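You operate a simulated robot arm through the tools that you are given. There is no shell and no other tool.

You run a simulated robot arm. Do the job below in one go: nothing can be reset, and whatever is moved stays where it is left.

## Task
Grind two measures of rough meal into the blue tin, one after the other.
Fine: the tin stays in the mill drawer, which ends shut; the knob stays at rough; spill nothing, leave the other tins.

It is judged by the outcome, as a careful person would: the job done as asked, and still so three seconds after it is handed in. It fails if anything else is knocked over, pushed out of place, dropped, spilled or broken.

## Robot
A 6-joint arm with a two-finger parallel gripper, fixed in place. Base frame: the origin is on the floor under the middle of its stand, x ahead of it, y to its left, z up. Units: m, rad, N and s.
With the tool pointing down near the work surface it reaches from about 0.34 to 0.86 m from the base axis. Its first joint turns from -2.007 to 2.007 rad. Payload 3.43 kg.
The tool frame sits at the grasp point between the pads (the TCP): z along the fingers, y along the line on which they close. The tips reach 0.034 m beyond it. The gripper opens to 0.128 m. The fingers are 0.024 m wide and 0.012 m thick; the gripper's body (0.048 by 0.13 m) begins 0.096 m behind the TCP.
Orientation is that of the tool frame in the base frame, as a unit quaternion [w, x, y, z]. With the fingers straight down and closing along the base's y, the tool's x points along the base's -x, its y along +y and its z along -z.

## Interface
- The arm moves only by the tool jog_arm. Its argument "series" is a list of rows, each an object (a shift or turn left out is 0, a gripper value left out holds the last) with "offset": the shift along the tool's x, y, z in units of 250 mm (1.0 is 250 mm), a list of three; "angular": the turn, a rotation vector about the tool's x, y, z in units of 45 degrees (1.0 is 45 degrees), a list of three. In form: [{"offset": [x, y, z], "angular": [wx, wy, wz]}, ...]. A call has 1 to 20 rows; each row is the pose to reach, as a shift and turn from the pose commanded when the call began, along the tool's axes at that moment. "jaw" is the gripper command, from -1 (shut) to 1 (fully open), values between in proportion, set as the call begins (left out, the last holds). A call with a number of a shift or a turn outside -1 to 1 is refused whole. Rows are played at 5 a second. More than 0.05 m and 0.15 rad between two rows, or a gripper value outside its range, and nothing of the call is played. A pose out of reach is approached as far as the arm can. The call stops where the force on the tool passes 90 N (or 10 N more than at its start, if that is more) or the arm is blocked; 0.2 s more then pass. Each finger travels about 0.108 m/s and halts on what it meets, pressing with about 35 N; the grip force reading is that of the motor and also rises with nothing between the fingers. The clock runs only during rows and for 0.2 s after the last one: add rows that repeat a pose to give the fingers time. It gives the time, the measured TCP pose, the force on the tool (base axes), the opening and the grip force at its end, in the units of the frame above (readings bear some noise), with the torque about the TCP (base axes, N m) and any sound that the robot's microphone picked up.
- Cameras (640 x 400 px; columns grow to the right, rows downward): "scene" is fixed at [0.0491, 0.4993, 1.6006]; the picture's right is [-0.02, -1.00, 0.00], its down [-0.59, 0.01, -0.80] and it looks along [0.80, -0.01, -0.59] (base axes); focal length 243 px, centre (320, 200). "wrist" rides on the gripper at [0.076, -0.011, -0.16] in the tool frame; the picture's right is [0.15, 0.99, 0.00], its down [-0.88, 0.13, -0.46] and it looks along [-0.45, 0.07, 0.89] (tool axes); focal length 234 px, centre (320, 200). There is no depth. A picture from a camera that has moved, and an enlarged one, comes with that camera's place and axes in the base frame and with its lens.
- capture(camera): a new picture of that camera. It takes no simulated time.
- slide_trunk(by): moves the trunk up (or, below 0, down) by that many m; the arm rides with it, the base frame stays. It gives what a move gives, with no picture.
- inspect(camera, box): a new picture of the part [left, top, right, bottom] of that camera's present view, enlarged. It takes no simulated time.
- sign_off(): hands the job in; it is judged then, once.

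Nothing tells you positions but the pictures and the camera data. Unless the task says otherwise, let go and move clear before handing in.

The tools are called after "Request:" as name(argument=value, ...) on one line, values as JSON. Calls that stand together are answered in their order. jog_arm: Moves the arm, as the interface text tells. Its arguments: {"type":"object","properties":{"series":{"type":"array","items":{"type":"object","properties":{"offset":{"type":"array","items":{"type":"number"}},"angular":{"type":"array","items":{"type":"number"}}}}},"jaw":{"type":"number"}},"required":["series"]} The other tools are called the same way: slide_trunk (by) moves the trunk up or down; capture (camera) takes a picture; inspect (camera, box) takes an enlarged picture of a part of a camera's view; sign_off () hands the job in.

At the start:

```text
clock: 0.0
position: [0.3228, 0.4751, 1.4662]
orientation: [0.0, 0.0, 1.0, 0.001]
force: [0.1, -0.1, 0.4]
torque: [0.01, 0.01, 0.0]
gripper_width: 0.1281
grip_force: 0.0
trunk travel left (down, up): [-0.725, 0.065]
```

scene: 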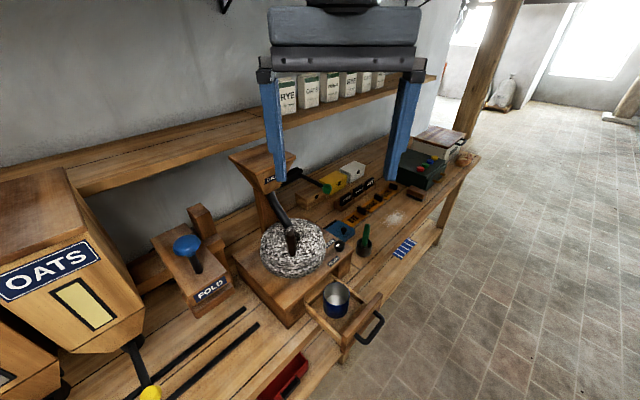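
wrist: 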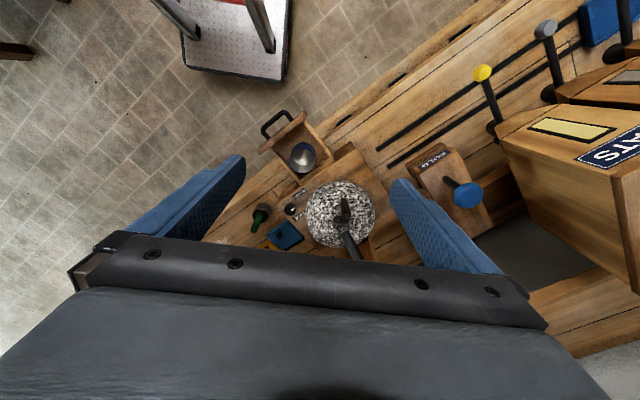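

I see a bench with a stone mill, its drawer open with a blue tin in it, a grain bin marked OATS with a lever, and a "FOLD" device. I'll look closer before moving anything.

Request:
inspect(camera="scene", box=[220, 180, 400, 360])

Request:
inspect(camera="scene", box=[0, 160, 240, 400])

Request:
inspect(camera="scene", box=[280, 130, 480, 280])

Request:
inspect(camera="wrist", box=[240, 90, 500, 260])

```text
2.22 times, centred on (310, 270) of scene
camera zoom: at [0.0491, 0.4993, 1.6006], right [-0.02, -1.0, 0.0], down [-0.59, 0.01, -0.8], along [0.8, -0.01, -0.59], focal length 540 px, centre (342, 44)
```

zoom: 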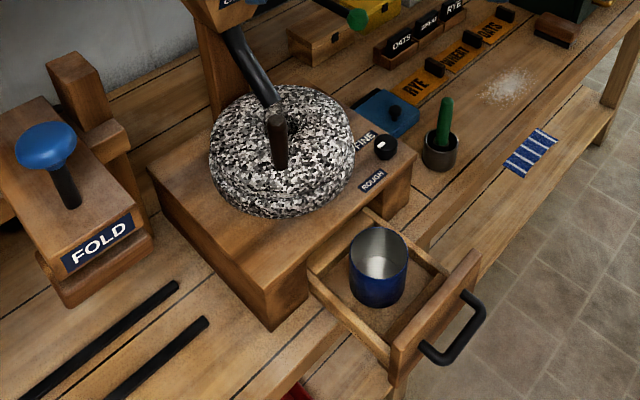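

```text
1.67 times, centred on (120, 280) of scene
camera zoom: at [0.0491, 0.4993, 1.6006], right [-0.02, -1.0, 0.0], down [-0.59, 0.01, -0.8], along [0.8, -0.01, -0.59], focal length 405 px, centre (653, 67)
```

zoom: 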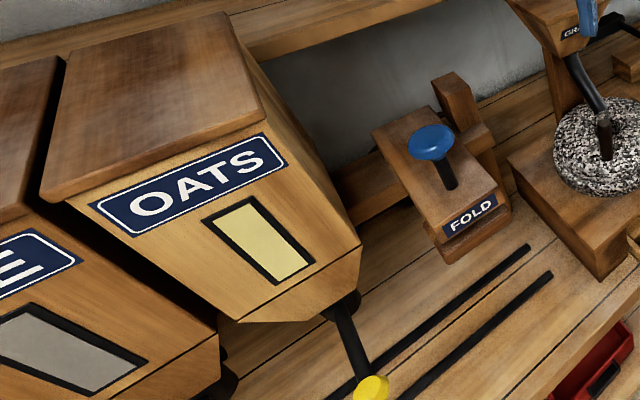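

```text
2.67 times, centred on (380, 205) of scene
camera zoom: at [0.0491, 0.4993, 1.6006], right [-0.02, -1.0, 0.0], down [-0.59, 0.01, -0.8], along [0.8, -0.01, -0.59], focal length 648 px, centre (160, 187)
```

zoom: 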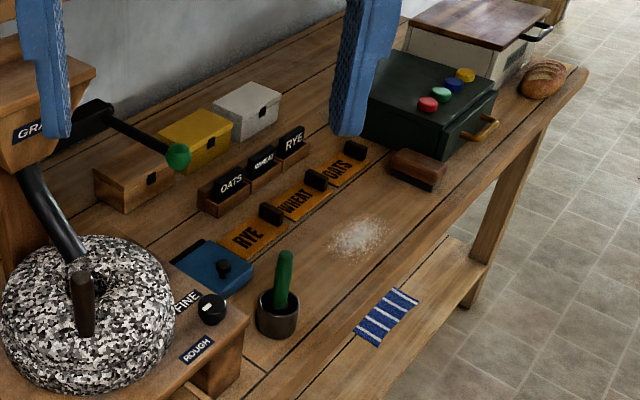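

```text
2.35 times, centred on (370, 175) of wrist
camera zoom: at [0.2474, 0.4638, 1.626], right [-0.15, 0.99, 0.0], down [0.88, 0.13, 0.46], along [0.45, 0.07, -0.89], focal length 551 px, centre (202, 259)
```

zoom: 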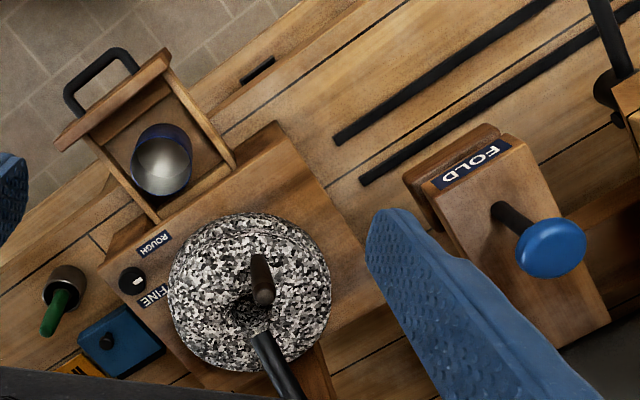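

The mill stone sits around (0.60, 0.58, 1.0) with an upright crank handle, a hopper labelled GRA… and a green-knobbed lever behind it. The gripper blocks part of the view, so I'll move it to the right first to see the hopper, lever and knob properly.

Request:
jog_arm(series=[{"offset": [0, -0.16, 0]}, {"offset": [0, -0.32, 0]}, {"offset": [0, -0.48, 0]}, {"offset": [0, -0.64, 0]}, {"offset": [0, -0.8, 0]}, {"offset": [0, -0.96, 0]}])

Request:
capture(camera="scene")

Request:
capture(camera="wrist")

```text
clock: 1.4
position: [0.3236, 0.2344, 1.4647]
orientation: [0.0, 0.0, 1.0, 0.001]
force: [-0.3, 0.2, -0.6]
torque: [-0.04, 0.03, 0.01]
gripper_width: 0.1284
grip_force: 0.0
trunk travel left (down, up): [-0.725, 0.065]
```

```text
taken
```

scene: 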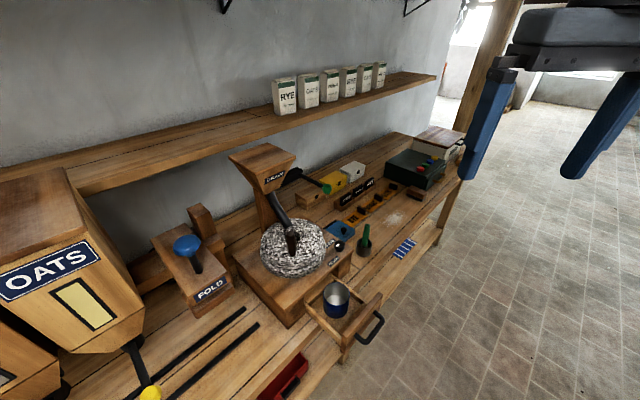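

```text
taken
camera wrist: at [0.2485, 0.2233, 1.6255], right [-0.15, 0.99, 0.0], down [0.88, 0.13, 0.46], along [0.45, 0.07, -0.89], focal length 234 px, centre (320, 200)
```

wrist: 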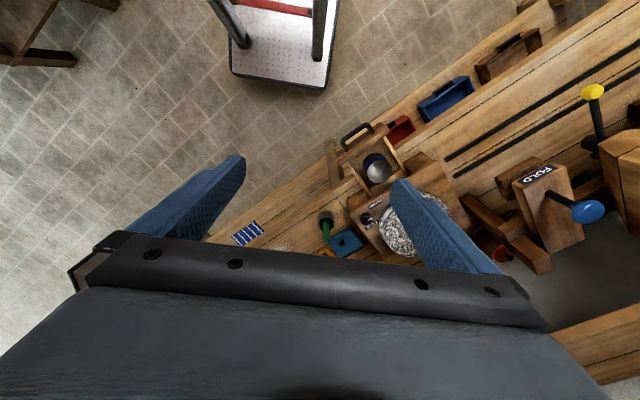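

Request:
inspect(camera="scene", box=[220, 130, 360, 230])

Request:
inspect(camera="scene", box=[300, 220, 400, 290])

Request:
inspect(camera="scene", box=[230, 190, 330, 290])

Request:
inspect(camera="scene", box=[320, 140, 460, 260])

```text
4.00 times, centred on (290, 180) of scene
camera zoom: at [0.0491, 0.4993, 1.6006], right [-0.02, -1.0, 0.0], down [-0.59, 0.01, -0.8], along [0.8, -0.01, -0.59], focal length 972 px, centre (440, 280)
```

zoom: 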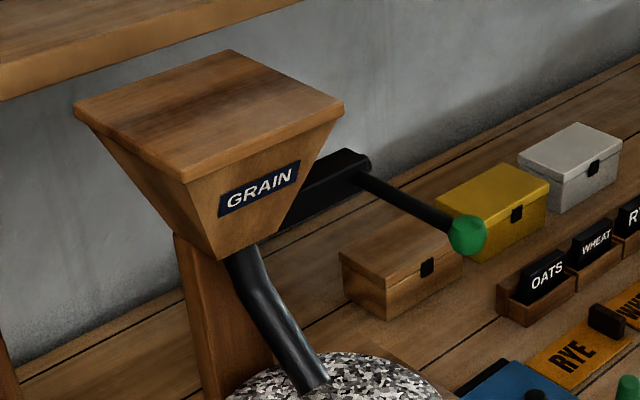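

```text
5.71 times, centred on (350, 255) of scene
camera zoom: at [0.0491, 0.4993, 1.6006], right [-0.02, -1.0, 0.0], down [-0.59, 0.01, -0.8], along [0.8, -0.01, -0.59], focal length 1389 px, centre (149, -114)
```

zoom: 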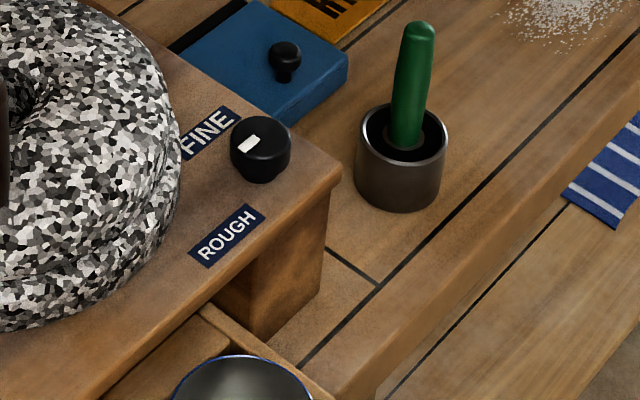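

```text
4.00 times, centred on (280, 240) of scene
camera zoom: at [0.0491, 0.4993, 1.6006], right [-0.02, -1.0, 0.0], down [-0.59, 0.01, -0.8], along [0.8, -0.01, -0.59], focal length 972 px, centre (480, 40)
```

zoom: 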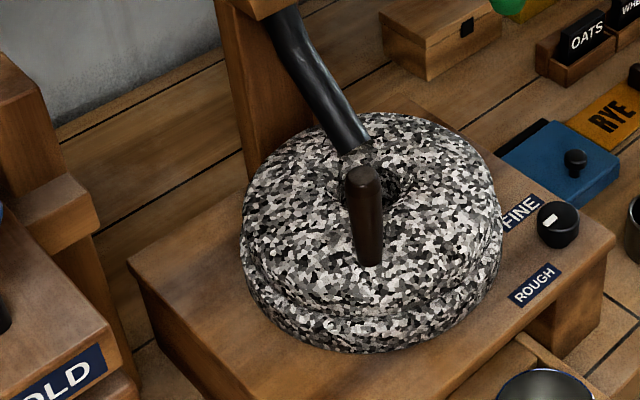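

```text
3.33 times, centred on (390, 200) of scene
camera zoom: at [0.0491, 0.4993, 1.6006], right [-0.02, -1.0, 0.0], down [-0.59, 0.01, -0.8], along [0.8, -0.01, -0.59], focal length 810 px, centre (87, 200)
```

zoom: 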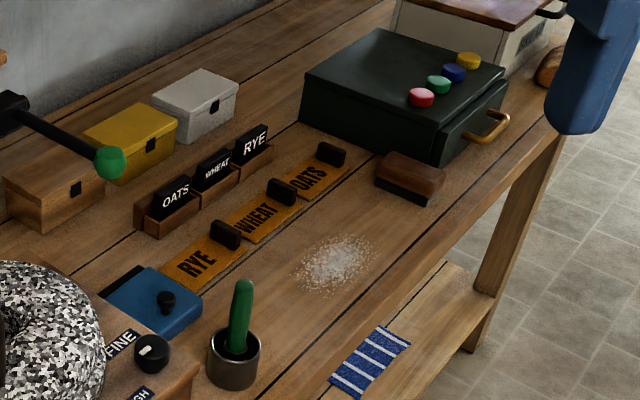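

The hopper is labelled GRAIN with a spout into the stone's eye and a green-knobbed release lever. The knob lies around (0.61, 0.43, 0.99), and I'll bring the wrist camera over it to read its setting and the drawer.

Request:
jog_arm(series=[{"offset": [-0.07, 0.084, 0.095]}, {"offset": [-0.14, 0.168, 0.19]}, {"offset": [-0.21, 0.252, 0.285]}, {"offset": [-0.28, 0.336, 0.38]}, {"offset": [-0.35, 0.42, 0.475]}, {"offset": [-0.42, 0.504, 0.57]}, {"offset": [-0.49, 0.588, 0.665]}, {"offset": [-0.56, 0.672, 0.76]}])

Request:
capture(camera="wrist")

Request:
capture(camera="scene")

```text
clock: 3.2
position: [0.4633, 0.4034, 1.2756]
orientation: [0.0, 0.0, 1.0, 0.001]
force: [0.3, -1.2, 1.5]
torque: [0.05, -0.08, -0.01]
gripper_width: 0.1281
grip_force: 0.0
trunk travel left (down, up): [-0.725, 0.065]
```

```text
taken
camera wrist: at [0.3879, 0.3915, 1.436], right [-0.15, 0.99, 0.0], down [0.88, 0.13, 0.46], along [0.45, 0.07, -0.89], focal length 234 px, centre (320, 200)
```

wrist: 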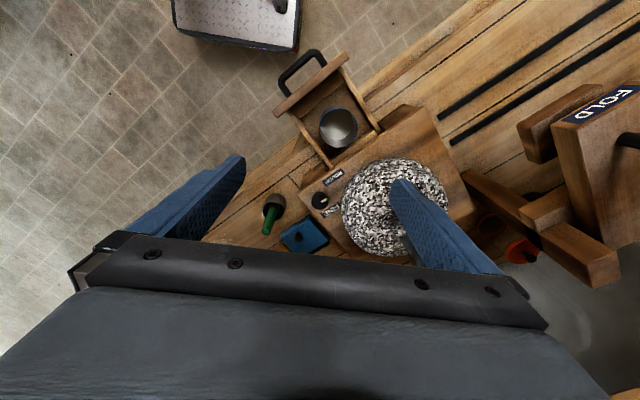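

```text
taken
```

scene: 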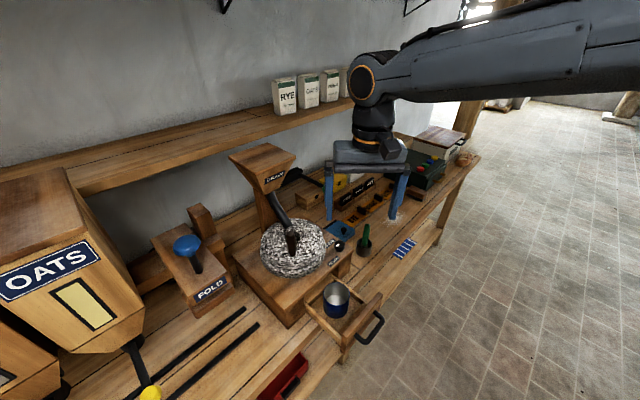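

Request:
inspect(camera="wrist", box=[280, 150, 380, 230])

Request:
inspect(camera="wrist", box=[260, 30, 460, 180])

Request:
inspect(camera="scene", box=[280, 250, 400, 360])

```text
5.00 times, centred on (330, 190) of wrist
camera zoom: at [0.3879, 0.3915, 1.436], right [-0.15, 0.99, 0.0], down [0.88, 0.13, 0.46], along [0.45, 0.07, -0.89], focal length 1171 px, centre (270, 250)
```

zoom: 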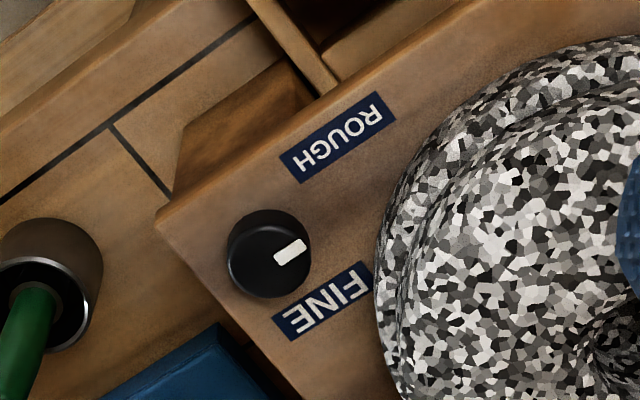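

```text
2.67 times, centred on (360, 105) of wrist
camera zoom: at [0.3879, 0.3915, 1.436], right [-0.15, 0.99, 0.0], down [0.88, 0.13, 0.46], along [0.45, 0.07, -0.89], focal length 624 px, centre (213, 453)
```

zoom: 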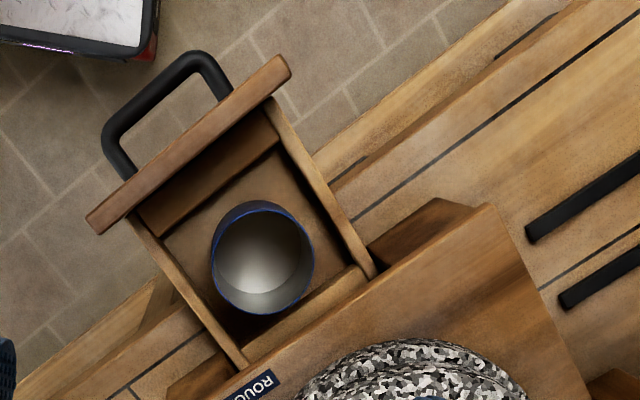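

```text
3.64 times, centred on (340, 305) of scene
camera zoom: at [0.0491, 0.4993, 1.6006], right [-0.02, -1.0, 0.0], down [-0.59, 0.01, -0.8], along [0.8, -0.01, -0.59], focal length 884 px, centre (247, -182)
```

zoom: 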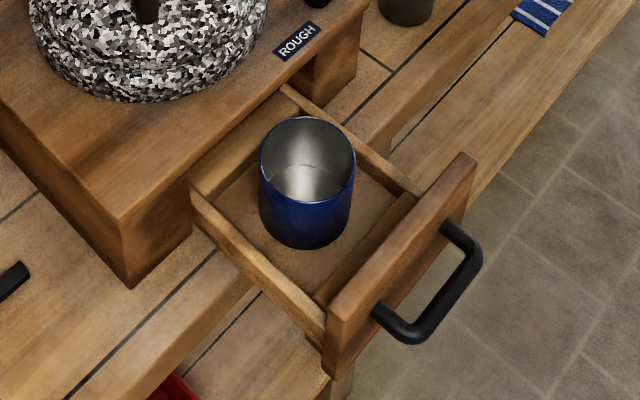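

The knob's white mark points along the front edge toward the ROUGH side, so I take it to be at rough and will leave it alone. The drawer is open about 0.12 m, faces the robot (along roughly (-0.75, -0.66)) and holds an empty blue tin. Next I'll turn and tilt the wrist for a view of the hopper, spout and lever.

Request:
jog_arm(series=[{"offset": [0.05, -0.03, -0.08], "angular": [0, 0, -0.15]}, {"offset": [0.1, -0.06, -0.16], "angular": [0, 0, -0.3]}, {"offset": [0.15, -0.1, -0.24], "angular": [0, 0, -0.46]}, {"offset": [0.2, -0.13, -0.32], "angular": [0, 0, -0.62]}, {"offset": [0.26, -0.17, -0.41], "angular": [0, 0, -0.77]}, {"offset": [0.33, -0.21, -0.5], "angular": [0, 0, -0.924]}])

Request:
capture(camera="wrist")

```text
clock: 4.6
position: [0.3802, 0.3508, 1.4013]
orientation: [-0.001, -0.357, 0.934, 0.0]
force: [0.4, 0.4, -0.2]
torque: [-0.01, 0.04, 0.01]
gripper_width: 0.1282
grip_force: 0.1
trunk travel left (down, up): [-0.725, 0.065]
```

```text
taken
camera wrist: at [0.3318, 0.2922, 1.5608], right [-0.77, 0.64, 0.0], down [0.57, 0.68, 0.46], along [0.29, 0.35, -0.89], focal length 234 px, centre (320, 200)
```

wrist: 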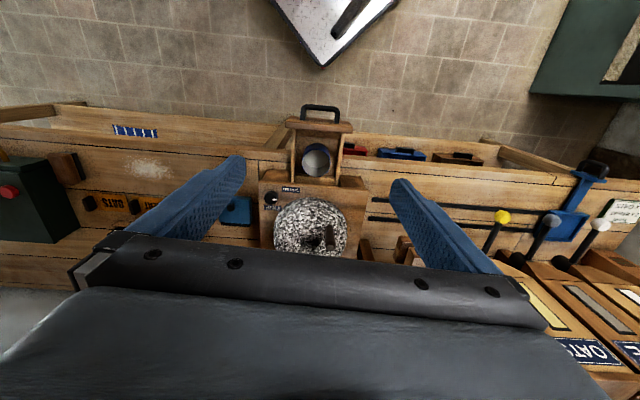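

The bench now reads square in the wrist picture. Next I'll pitch the tool forward about 45° in place to look almost level at the hopper, spout and lever.

Request:
jog_arm(series=[{"angular": [0, -0.16, 0]}, {"angular": [0, -0.32, 0]}, {"angular": [0, -0.48, 0]}, {"angular": [0, -0.64, 0]}, {"angular": [0, -0.8, 0]}, {"angular": [0, -0.96, 0]}])

Request:
capture(camera="wrist")

```text
clock: 6.0
position: [0.3811, 0.3501, 1.4013]
orientation: [0.345, -0.33, 0.869, 0.131]
force: [0.8, -0.2, 0.1]
torque: [-0.02, -0.03, 0.0]
gripper_width: 0.1282
grip_force: 0.1
trunk travel left (down, up): [-0.725, 0.065]
```

```text
taken
camera wrist: at [0.2653, 0.2331, 1.4657], right [-0.74, 0.67, -0.1], down [0.16, 0.31, 0.94], along [0.66, 0.67, -0.34], focal length 234 px, centre (320, 200)
```

wrist: 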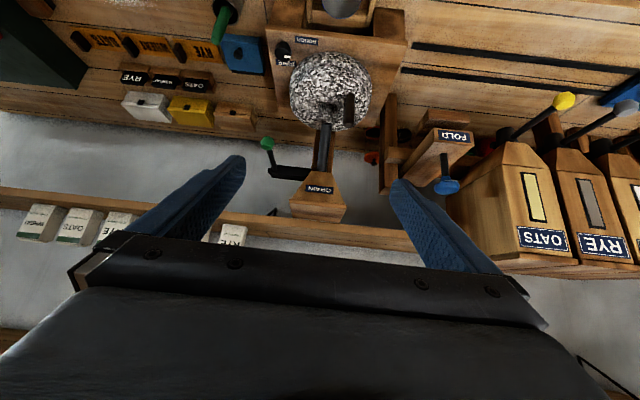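

Request:
inspect(camera="wrist", box=[240, 90, 400, 230])

Request:
inspect(camera="wrist", box=[260, 20, 400, 130])

Request:
inspect(camera="wrist", box=[370, 70, 640, 280])

Request:
inspect(camera="wrist", box=[0, 0, 270, 160])

```text
2.86 times, centred on (320, 160) of wrist
camera zoom: at [0.2653, 0.2331, 1.4657], right [-0.74, 0.67, -0.1], down [0.16, 0.31, 0.94], along [0.66, 0.67, -0.34], focal length 669 px, centre (320, 314)
```

zoom: 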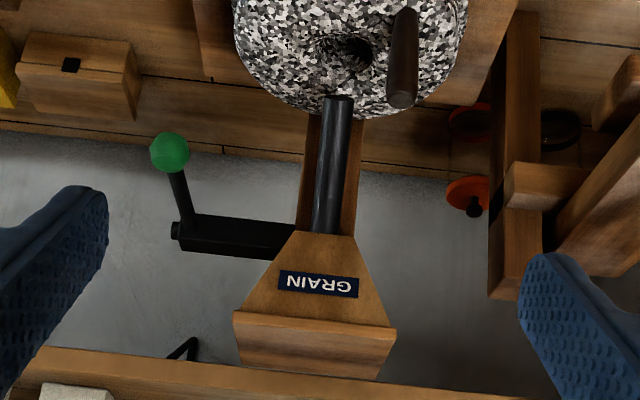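

```text
3.64 times, centred on (330, 75) of wrist
camera zoom: at [0.2653, 0.2331, 1.4657], right [-0.74, 0.67, -0.1], down [0.16, 0.31, 0.94], along [0.66, 0.67, -0.34], focal length 852 px, centre (284, 654)
```

zoom: 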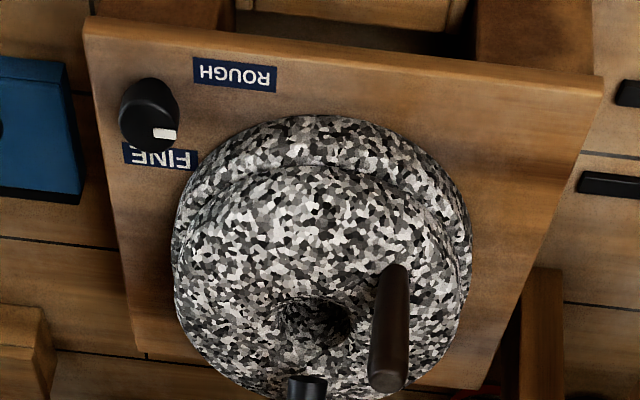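

```text
1.90 times, centred on (505, 175) of wrist
camera zoom: at [0.2653, 0.2331, 1.4657], right [-0.74, 0.67, -0.1], down [0.16, 0.31, 0.94], along [0.66, 0.67, -0.34], focal length 446 px, centre (-32, 248)
```

zoom: 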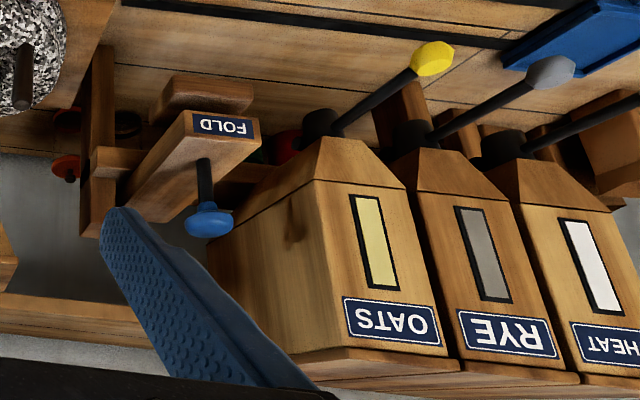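

```text
2.37 times, centred on (135, 80) of wrist
camera zoom: at [0.2653, 0.2331, 1.4657], right [-0.74, 0.67, -0.1], down [0.16, 0.31, 0.94], along [0.66, 0.67, -0.34], focal length 555 px, centre (758, 484)
```

zoom: 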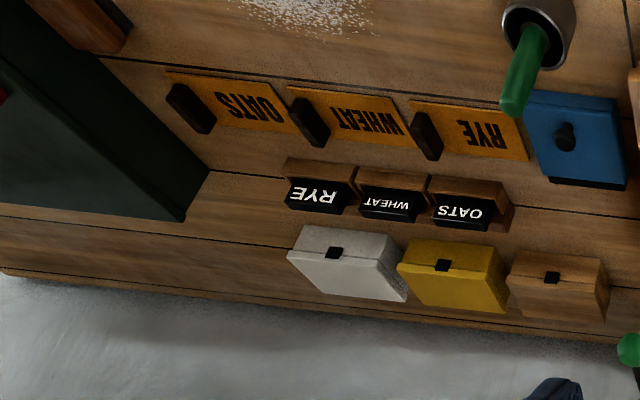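

The green lever knob triangulates to (0.684, 0.470, 1.175), on a level rod about 0.125 m long that pivots behind it. The stone handle top is near (0.54, 0.575, 1.12) and the eye near (0.60, 0.575). I'll straighten the tool and then come over the open drawer to plan closing it.

Request:
jog_arm(series=[{"angular": [0, 0.16, 0]}, {"angular": [0, 0.32, 0]}, {"angular": [0, 0.48, 0]}, {"angular": [0, 0.64, 0]}, {"angular": [0, 0.8, 0]}, {"angular": [0, 0.96, 0]}])

Request:
jog_arm(series=[{"offset": [0.03, 0.0, 0.16]}, {"offset": [0.07, 0.0, 0.32]}, {"offset": [0.12, 0.0, 0.48]}, {"offset": [0.17, 0.0, 0.64]}, {"offset": [0.22, 0.0, 0.8]}, {"offset": [0.26, 0.0, 0.95]}], jaw=-1)

Request:
capture(camera="wrist")

Request:
capture(camera="scene")

```text
clock: 7.4
position: [0.3803, 0.3499, 1.4003]
orientation: [-0.001, -0.355, 0.935, 0.001]
force: [-0.9, -0.5, -0.1]
torque: [0.03, -0.05, 0.03]
gripper_width: 0.1277
grip_force: 0.0
trunk travel left (down, up): [-0.725, 0.065]
```

```text
clock: 8.8
position: [0.3319, 0.3061, 1.1632]
orientation: [0.0, -0.355, 0.935, 0.0]
force: [-0.6, -0.6, 0.2]
torque: [0.02, -0.01, 0.0]
gripper_width: 0.0002
grip_force: 33.2
trunk travel left (down, up): [-0.725, 0.065]
```

```text
taken
camera wrist: at [0.2827, 0.2479, 1.3233], right [-0.77, 0.64, 0.0], down [0.57, 0.68, 0.46], along [0.29, 0.35, -0.89], focal length 234 px, centre (320, 200)
```

wrist: 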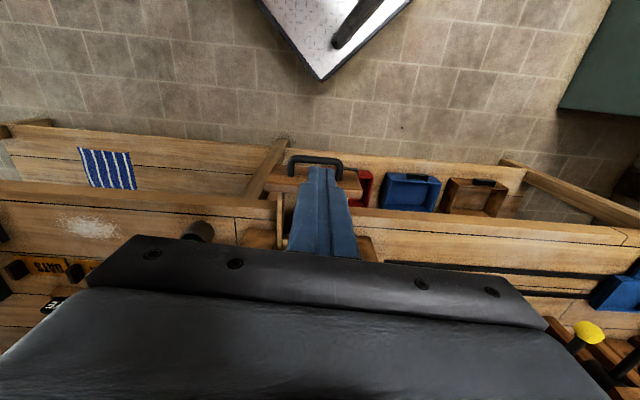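

```text
taken
```

scene: 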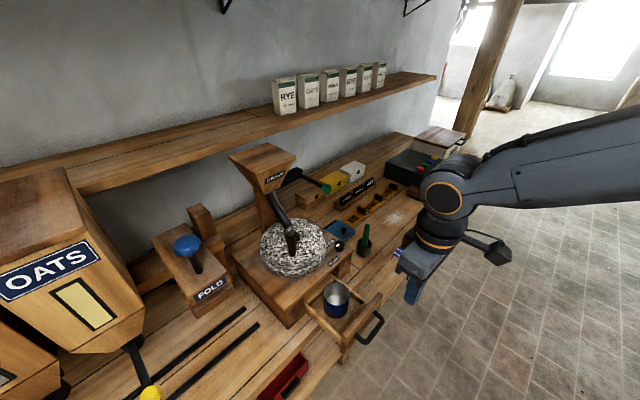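

Request:
inspect(camera="wrist", box=[240, 130, 400, 240])

Request:
inspect(camera="scene", box=[280, 250, 440, 360])

```text
3.64 times, centred on (320, 185) of wrist
camera zoom: at [0.2827, 0.2479, 1.3233], right [-0.77, 0.64, 0.0], down [0.57, 0.68, 0.46], along [0.29, 0.35, -0.89], focal length 852 px, centre (320, 254)
```

zoom: 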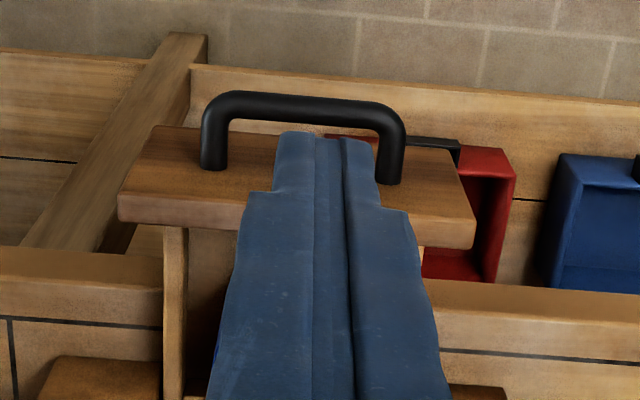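

```text
3.64 times, centred on (360, 305) of scene
camera zoom: at [0.0491, 0.4993, 1.6006], right [-0.02, -1.0, 0.0], down [-0.59, 0.01, -0.8], along [0.8, -0.01, -0.59], focal length 884 px, centre (174, -182)
```

zoom: 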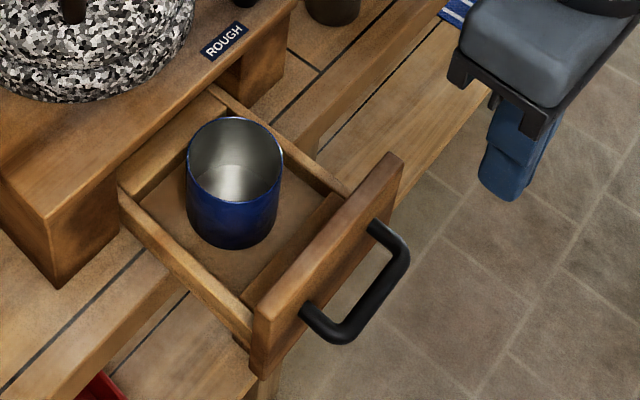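

The drawer handle bar is at about (0.371, 0.342, 0.910), right in line with the closed fingers, which are about 0.05 m in front of it. I'll go straight down to bar height and then push the drawer in slowly, so the tin rides along.

Request:
jog_arm(series=[{"offset": [0, 0, 0.16]}, {"offset": [0, 0, 0.32]}, {"offset": [0, 0, 0.48]}, {"offset": [0, 0, 0.64]}, {"offset": [0, 0, 0.8]}, {"offset": [0, 0, 0.96]}])

Request:
capture(camera="wrist")

Request:
inspect(camera="scene", box=[280, 230, 460, 360])

```text
clock: 10.2
position: [0.3317, 0.308, 0.9233]
orientation: [0.002, -0.356, 0.935, 0.0]
force: [0.3, 0.9, 0.2]
torque: [0.01, -0.01, 0.0]
gripper_width: 0.0
grip_force: 33.2
trunk travel left (down, up): [-0.725, 0.065]
```

```text
taken
camera wrist: at [0.2828, 0.2479, 1.0836], right [-0.77, 0.64, 0.0], down [0.57, 0.68, 0.46], along [0.29, 0.35, -0.89], focal length 234 px, centre (320, 200)
```

wrist: 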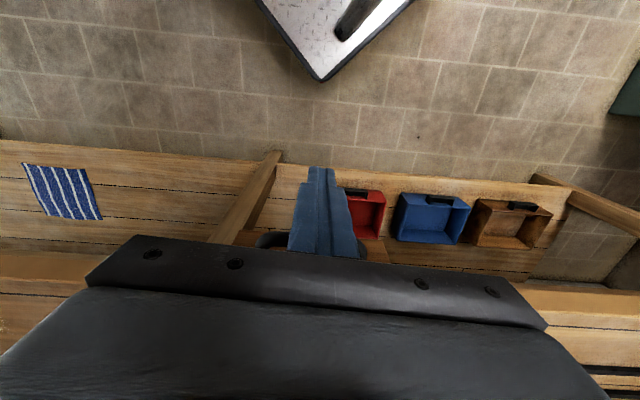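

```text
3.08 times, centred on (370, 295) of scene
camera zoom: at [0.0491, 0.4993, 1.6006], right [-0.02, -1.0, 0.0], down [-0.59, 0.01, -0.8], along [0.8, -0.01, -0.59], focal length 748 px, centre (166, -92)
```

zoom: 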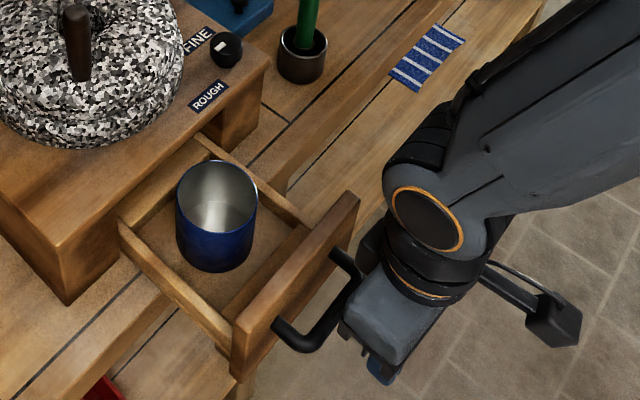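

The closed fingers are in front of the handle bar at the right height. I'll now push slowly along the drawer's axis.

Request:
jog_arm(series=[{"offset": [-0.04, 0, 0]}, {"offset": [-0.08, 0, 0]}, {"offset": [-0.12, 0, 0]}, {"offset": [-0.15, 0, 0]}, {"offset": [-0.18, 0, 0]}, {"offset": [-0.21, 0, 0]}, {"offset": [-0.24, 0, 0]}, {"offset": [-0.27, 0, 0]}, {"offset": [-0.3, 0, 0]}, {"offset": [-0.33, 0, 0]}, {"offset": [-0.36, 0, 0]}, {"offset": [-0.39, 0, 0]}, {"offset": [-0.42, 0, 0]}, {"offset": [-0.44, 0, 0]}])

Request:
inspect(camera="scene", box=[280, 230, 460, 360])

```text
clock: 13.2
position: [0.4133, 0.381, 0.923]
orientation: [0.0, -0.355, 0.935, 0.0]
force: [0.0, -0.2, 0.2]
torque: [-0.01, 0.02, -0.05]
gripper_width: 0.0
grip_force: 32.8
trunk travel left (down, up): [-0.725, 0.065]
```

```text
3.08 times, centred on (370, 295) of scene
camera zoom: at [0.0491, 0.4993, 1.6006], right [-0.02, -1.0, 0.0], down [-0.59, 0.01, -0.8], along [0.8, -0.01, -0.59], focal length 748 px, centre (166, -92)
```

zoom: 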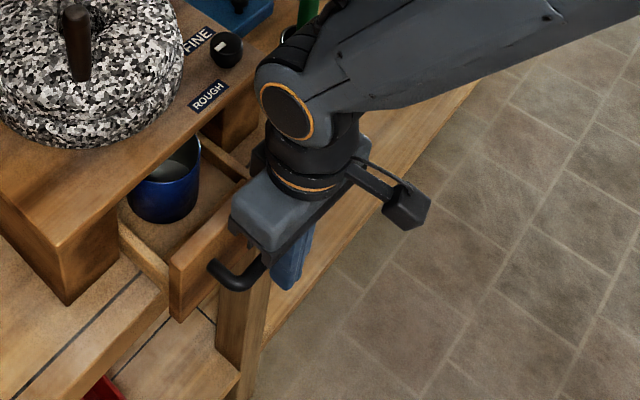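

The drawer is sliding in and the tin is passing under the slab upright. I'll keep pushing slowly toward the closed position.

Request:
jog_arm(series=[{"offset": [-0.03, 0, 0]}, {"offset": [-0.06, 0, 0]}, {"offset": [-0.09, 0, 0]}, {"offset": [-0.12, 0, 0]}, {"offset": [-0.15, 0, 0]}, {"offset": [-0.18, 0, 0]}, {"offset": [-0.21, 0, 0]}, {"offset": [-0.24, 0, 0]}])

Request:
inspect(camera="scene", box=[260, 210, 440, 340])

```text
clock: 15.0
position: [0.46, 0.4198, 0.9223]
orientation: [-0.001, -0.355, 0.935, 0.0]
force: [0.5, -0.9, 0.6]
torque: [-0.02, -0.04, 0.0]
gripper_width: 0.0
grip_force: 33.2
trunk travel left (down, up): [-0.725, 0.065]
```

```text
3.08 times, centred on (350, 275) of scene
camera zoom: at [0.0491, 0.4993, 1.6006], right [-0.02, -1.0, 0.0], down [-0.59, 0.01, -0.8], along [0.8, -0.01, -0.59], focal length 748 px, centre (228, -31)
```

zoom: 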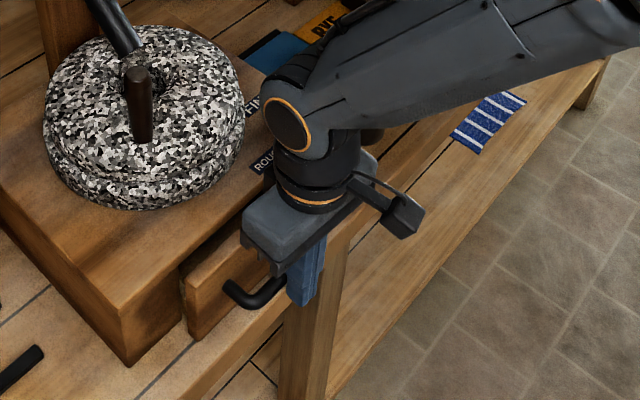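

The drawer front is almost at the mill face. I'll nudge it the last bit in small steps and watch the force.

Request:
jog_arm(series=[{"offset": [-0.02, 0, 0]}, {"offset": [-0.04, 0, 0]}, {"offset": [-0.06, 0, 0]}, {"offset": [-0.07, 0, 0]}, {"offset": [-0.08, 0, 0]}])

Request:
inspect(camera="scene", box=[260, 210, 440, 340])

```text
clock: 16.2
position: [0.4695, 0.429, 0.9224]
orientation: [-0.003, -0.355, 0.935, -0.001]
force: [-36.5, -33.4, 17.5]
torque: [-0.28, 0.21, 0.08]
gripper_width: 0.0001
grip_force: 32.9
trunk travel left (down, up): [-0.725, 0.065]
```

```text
3.08 times, centred on (350, 275) of scene
camera zoom: at [0.0491, 0.4993, 1.6006], right [-0.02, -1.0, 0.0], down [-0.59, 0.01, -0.8], along [0.8, -0.01, -0.59], focal length 748 px, centre (228, -31)
```

zoom: 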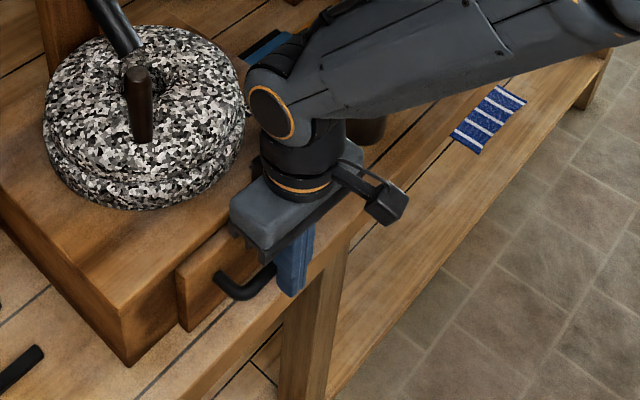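

The force rose to about 50 N with the drawer flush, so it's shut. I'll back off, rise, and check that the drawer stays closed.

Request:
jog_arm(series=[{"offset": [0.05, 0, 0]}, {"offset": [0.15, 0, 0]}, {"offset": [0.3, 0, 0]}, {"offset": [0.45, 0, 0]}, {"offset": [0.45, 0, -0.15]}, {"offset": [0.45, 0, -0.3]}, {"offset": [0.45, 0, -0.45]}, {"offset": [0.45, 0, -0.6]}, {"offset": [0.45, 0, -0.75]}, {"offset": [0.45, 0, -0.9]}])

Request:
capture(camera="scene")

Request:
inspect(camera="scene", box=[230, 190, 390, 330])

Request:
capture(camera="wrist")

```text
clock: 18.4
position: [0.3911, 0.3595, 1.1485]
orientation: [0.0, -0.356, 0.935, 0.0]
force: [0.8, -0.5, -0.1]
torque: [-0.01, 0.03, -0.02]
gripper_width: 0.0
grip_force: 32.6
trunk travel left (down, up): [-0.725, 0.065]
```

```text
taken
```

scene: 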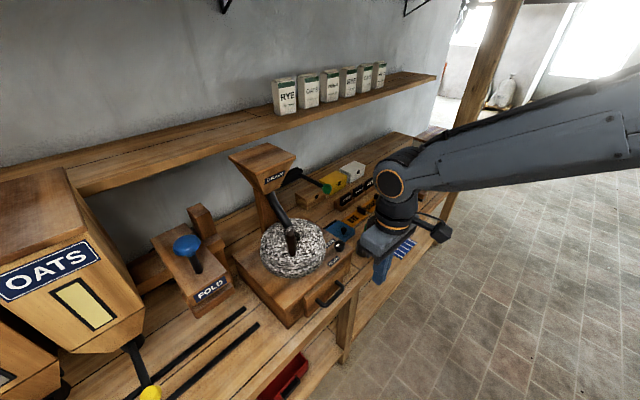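

```text
2.86 times, centred on (310, 260) of scene
camera zoom: at [0.0491, 0.4993, 1.6006], right [-0.02, -1.0, 0.0], down [-0.59, 0.01, -0.8], along [0.8, -0.01, -0.59], focal length 695 px, centre (349, 29)
```

zoom: 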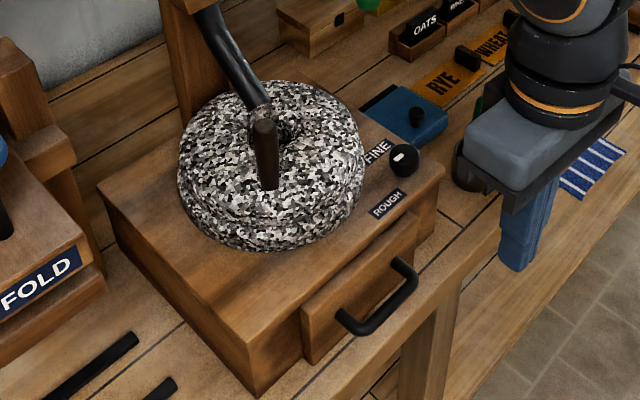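

```text
taken
camera wrist: at [0.3406, 0.3005, 1.3089], right [-0.77, 0.64, 0.0], down [0.57, 0.68, 0.46], along [0.29, 0.35, -0.89], focal length 234 px, centre (320, 200)
```

wrist: 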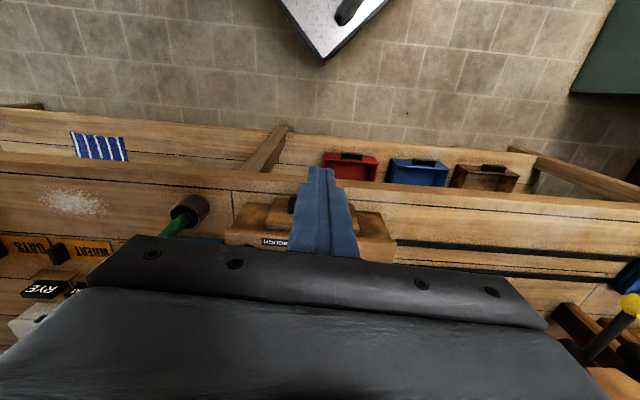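

The drawer is shut and the tin is inside. Next is the grain lever: I'll raise, pitch the tool 45° forward and open the jaws to about 0.07 m so I can take the green knob from the front, clear of the hopper.

Request:
jog_arm(series=[{"offset": [0, 0, -0.1], "angular": [0, -0.16, 0]}, {"offset": [0, 0, -0.2], "angular": [0, -0.32, 0]}, {"offset": [0, 0, -0.3], "angular": [0, -0.48, 0]}, {"offset": [0, 0, -0.4], "angular": [0, -0.64, 0]}, {"offset": [0, 0, -0.5], "angular": [0, -0.82, 0]}, {"offset": [0, 0, -0.6], "angular": [0, -1.0, 0]}], jaw=0.1)

Request:
capture(camera="wrist")

Request:
capture(camera="scene")

```text
clock: 19.8
position: [0.39, 0.3588, 1.2977]
orientation: [0.359, -0.328, 0.863, 0.136]
force: [1.2, 0.5, 0.2]
torque: [-0.03, 0.01, -0.02]
gripper_width: 0.0706
grip_force: 0.1
trunk travel left (down, up): [-0.725, 0.065]
```

```text
taken
camera wrist: at [0.2733, 0.2394, 1.3574], right [-0.73, 0.67, -0.1], down [0.14, 0.3, 0.95], along [0.67, 0.68, -0.31], focal length 234 px, centre (320, 200)
```

wrist: 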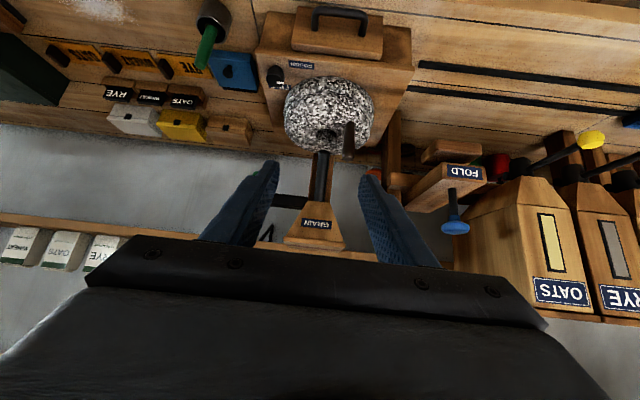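

```text
taken
```

scene: 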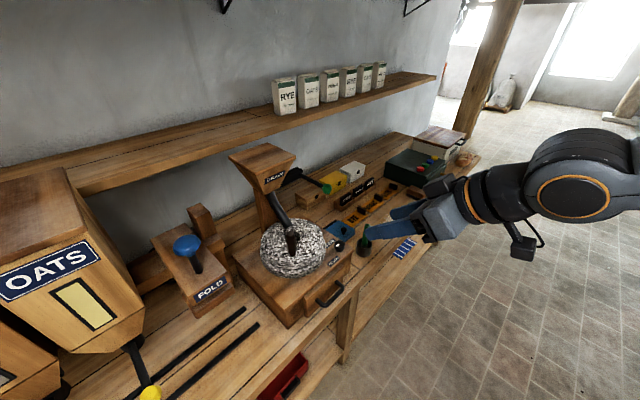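

The tool is pitched and the jaws are open. I'll move to a standoff about 0.12 m short of the green knob along the tool axis and check alignment.

Request:
jog_arm(series=[{"offset": [-0.08, -0.075, 0.116]}, {"offset": [-0.16, -0.15, 0.233]}, {"offset": [-0.24, -0.224, 0.35]}, {"offset": [-0.32, -0.3, 0.466]}, {"offset": [-0.4, -0.373, 0.582]}, {"offset": [-0.48, -0.4476, 0.699]}])

Request:
capture(camera="wrist")

Request:
capture(camera="scene")

```text
clock: 21.2
position: [0.62, 0.4122, 1.258]
orientation: [0.358, -0.329, 0.863, 0.136]
force: [-0.3, -0.6, 0.6]
torque: [0.03, -0.02, 0.0]
gripper_width: 0.0706
grip_force: 0.0
trunk travel left (down, up): [-0.725, 0.065]
```

```text
taken
camera wrist: at [0.5033, 0.2941, 1.3186], right [-0.73, 0.67, -0.1], down [0.14, 0.3, 0.94], along [0.66, 0.68, -0.31], focal length 234 px, centre (320, 200)
```

wrist: 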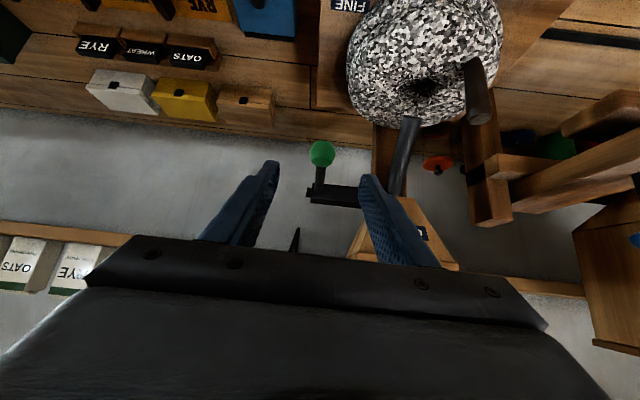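

```text
taken
```

scene: 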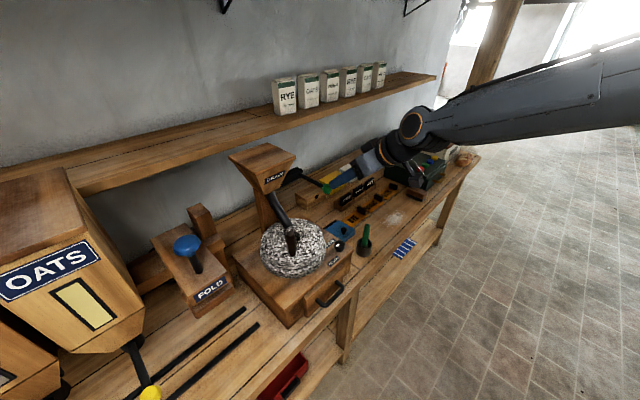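

The green knob is dead ahead of the tool axis, 0.12 m away at (0.684, 0.473, 1.175). I'll advance until it sits between the pads, then check before closing.

Request:
jog_arm(series=[{"offset": [-0.003, 0.003, 0.1]}, {"offset": [-0.006, 0.006, 0.2]}, {"offset": [-0.009, 0.009, 0.3]}, {"offset": [-0.012, 0.012, 0.4]}, {"offset": [-0.014, 0.012, 0.484]}])

Request:
capture(camera="wrist")

Request:
inspect(camera="scene", box=[230, 130, 410, 250])

```text
clock: 22.4
position: [0.6844, 0.4744, 1.1765]
orientation: [0.358, -0.328, 0.863, 0.136]
force: [0.2, -0.2, 0.5]
torque: [-0.02, -0.02, 0.0]
gripper_width: 0.0703
grip_force: 0.0
trunk travel left (down, up): [-0.725, 0.065]
```

```text
taken
camera wrist: at [0.5669, 0.3551, 1.2365], right [-0.73, 0.67, -0.1], down [0.14, 0.3, 0.95], along [0.67, 0.68, -0.31], focal length 234 px, centre (320, 200)
```

wrist: 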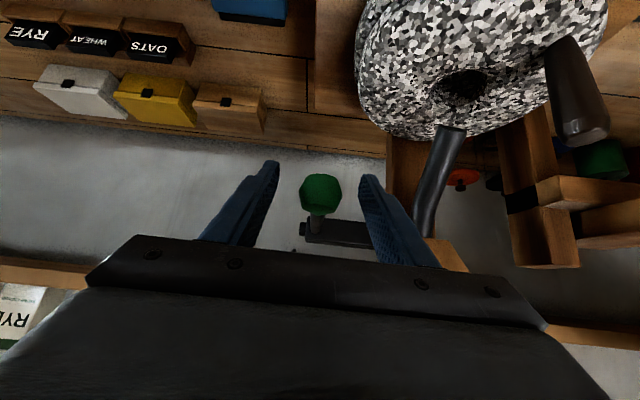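

```text
3.33 times, centred on (320, 190) of scene
camera zoom: at [0.0491, 0.4993, 1.6006], right [-0.02, -1.0, 0.0], down [-0.59, 0.01, -0.8], along [0.8, -0.01, -0.59], focal length 810 px, centre (320, 233)
```

zoom: 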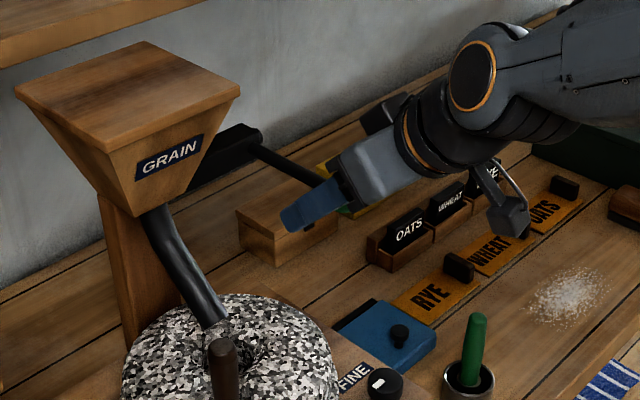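

The knob is centred between the pads. I'll close on it.

Request:
jog_arm(series=[{"offset": [0, 0, 0]}, {"offset": [0, 0, 0]}, {"offset": [0, 0, 0]}, {"offset": [0, 0, 0]}], jaw=-1)

Request:
inspect(camera="wrist", box=[230, 120, 430, 250])

```text
clock: 23.4
position: [0.6836, 0.4744, 1.1767]
orientation: [0.358, -0.328, 0.864, 0.136]
force: [3.6, 1.4, -0.2]
torque: [0.06, -0.1, 0.02]
gripper_width: 0.031
grip_force: 45.0
trunk travel left (down, up): [-0.725, 0.065]
```

```text
3.08 times, centred on (330, 185) of wrist
camera zoom: at [0.5673, 0.3551, 1.2363], right [-0.73, 0.67, -0.1], down [0.14, 0.3, 0.94], along [0.67, 0.68, -0.31], focal length 720 px, centre (289, 246)
```

zoom: 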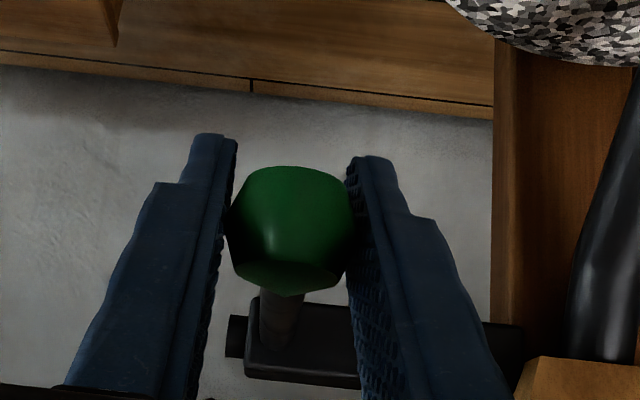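

The knob is gripped at 0.031 m. I'll try a gentle 10° of downward arc first to learn which way the lever moves and how stiff it is.

Request:
jog_arm(series=[{"offset": [0.028, 0, 0.033]}, {"offset": [0.057, 0, 0.067]}])

Request:
inspect(camera="scene", box=[230, 130, 410, 250])

```text
clock: 24.0
position: [0.6851, 0.4748, 1.1563]
orientation: [0.358, -0.328, 0.863, 0.136]
force: [1.4, 0.1, 9.4]
torque: [0.76, -0.8, 0.0]
gripper_width: 0.0307
grip_force: 44.8
trunk travel left (down, up): [-0.725, 0.065]
```

```text
3.33 times, centred on (320, 190) of scene
camera zoom: at [0.0491, 0.4993, 1.6006], right [-0.02, -1.0, 0.0], down [-0.59, 0.01, -0.8], along [0.8, -0.01, -0.59], focal length 810 px, centre (320, 233)
```

zoom: 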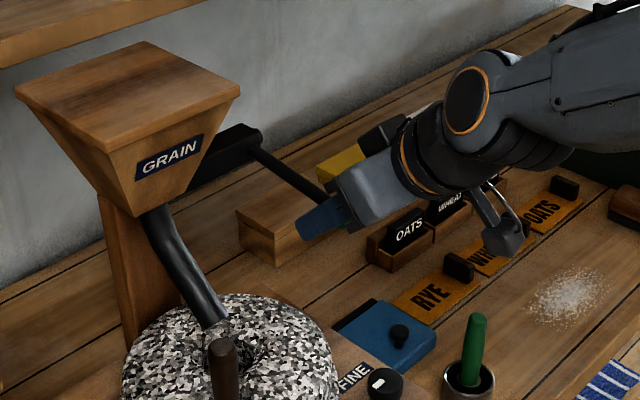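

The lever swings down with about 9 N of spring. I'll continue along the arc to about 35° and read the force and sound.

Request:
jog_arm(series=[{"offset": [0.023, 0, 0.037]}, {"offset": [0.044, 0, 0.076]}, {"offset": [0.061, 0, 0.116]}, {"offset": [0.074, 0, 0.159]}, {"offset": [0.084, 0, 0.201]}])

Request:
inspect(camera="scene", box=[230, 130, 410, 250])

Request:
capture(camera="wrist")

```text
clock: 25.2
position: [0.7003, 0.4887, 1.1083]
orientation: [0.361, -0.327, 0.863, 0.136]
force: [-16.3, -13.9, 33.0]
torque: [-0.17, 0.16, 0.0]
gripper_width: 0.0313
grip_force: 44.3
trunk travel left (down, up): [-0.725, 0.065]
```

```text
3.33 times, centred on (320, 190) of scene
camera zoom: at [0.0491, 0.4993, 1.6006], right [-0.02, -1.0, 0.0], down [-0.59, 0.01, -0.8], along [0.8, -0.01, -0.59], focal length 810 px, centre (320, 233)
```

zoom: 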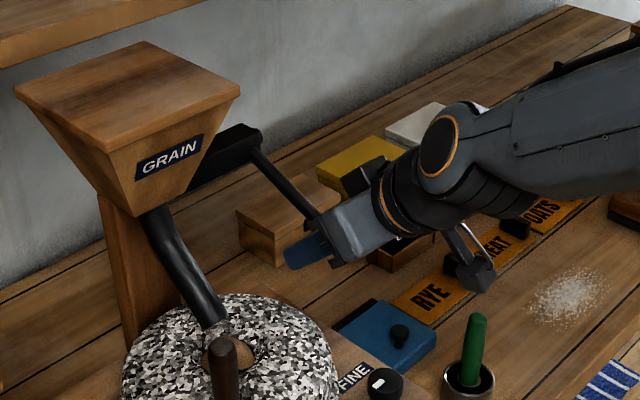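

```text
taken
camera wrist: at [0.5822, 0.3693, 1.1673], right [-0.73, 0.67, -0.1], down [0.13, 0.29, 0.95], along [0.67, 0.68, -0.31], focal length 234 px, centre (320, 200)
```

wrist: 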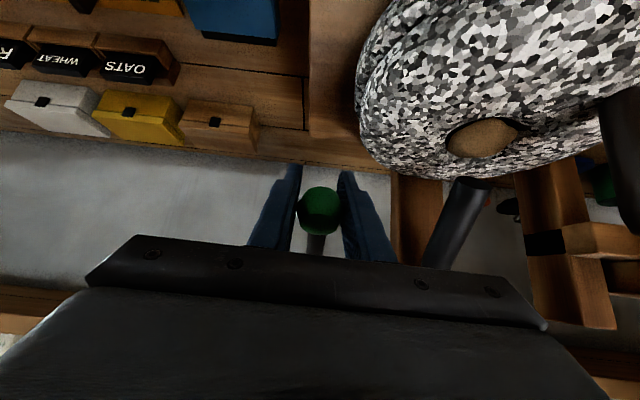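

Grain now fills the stone's eye and the lever is at its stop, so the first measure is released. I'll guide the lever back up along the same arc before letting go.

Request:
jog_arm(series=[{"offset": [-0.01, 0, -0.042]}, {"offset": [-0.023, 0, -0.085]}, {"offset": [-0.04, 0, -0.125]}, {"offset": [-0.061, 0, -0.164]}, {"offset": [-0.084, 0, -0.201]}, {"offset": [-0.111, 0, -0.236]}, {"offset": [-0.141, 0, -0.268]}, {"offset": [-0.141, 0, -0.268]}])

Request:
inspect(camera="scene", box=[230, 130, 410, 250])

Request:
capture(camera="wrist")

```text
clock: 27.0
position: [0.6836, 0.473, 1.171]
orientation: [0.353, -0.329, 0.865, 0.135]
force: [0.1, -6.5, -39.3]
torque: [0.22, -0.16, 0.04]
gripper_width: 0.0313
grip_force: 45.2
trunk travel left (down, up): [-0.725, 0.065]
```

```text
3.33 times, centred on (320, 190) of scene
camera zoom: at [0.0491, 0.4993, 1.6006], right [-0.02, -1.0, 0.0], down [-0.59, 0.01, -0.8], along [0.8, -0.01, -0.59], focal length 810 px, centre (320, 233)
```

zoom: 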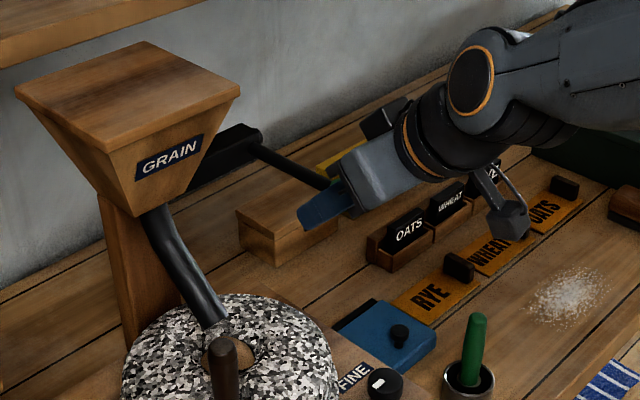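

```text
taken
camera wrist: at [0.567, 0.3546, 1.2326], right [-0.74, 0.67, -0.1], down [0.15, 0.3, 0.94], along [0.66, 0.68, -0.32], focal length 234 px, centre (320, 200)
```

wrist: 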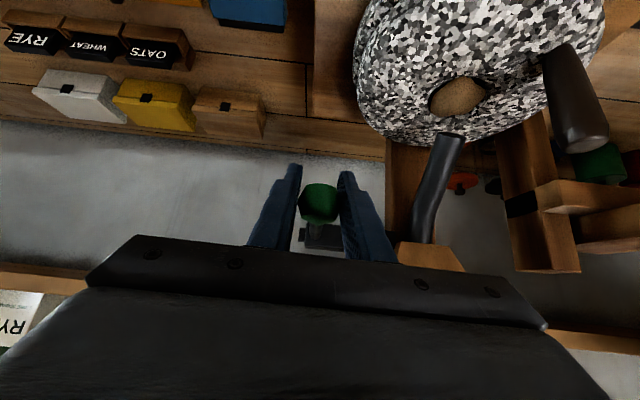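

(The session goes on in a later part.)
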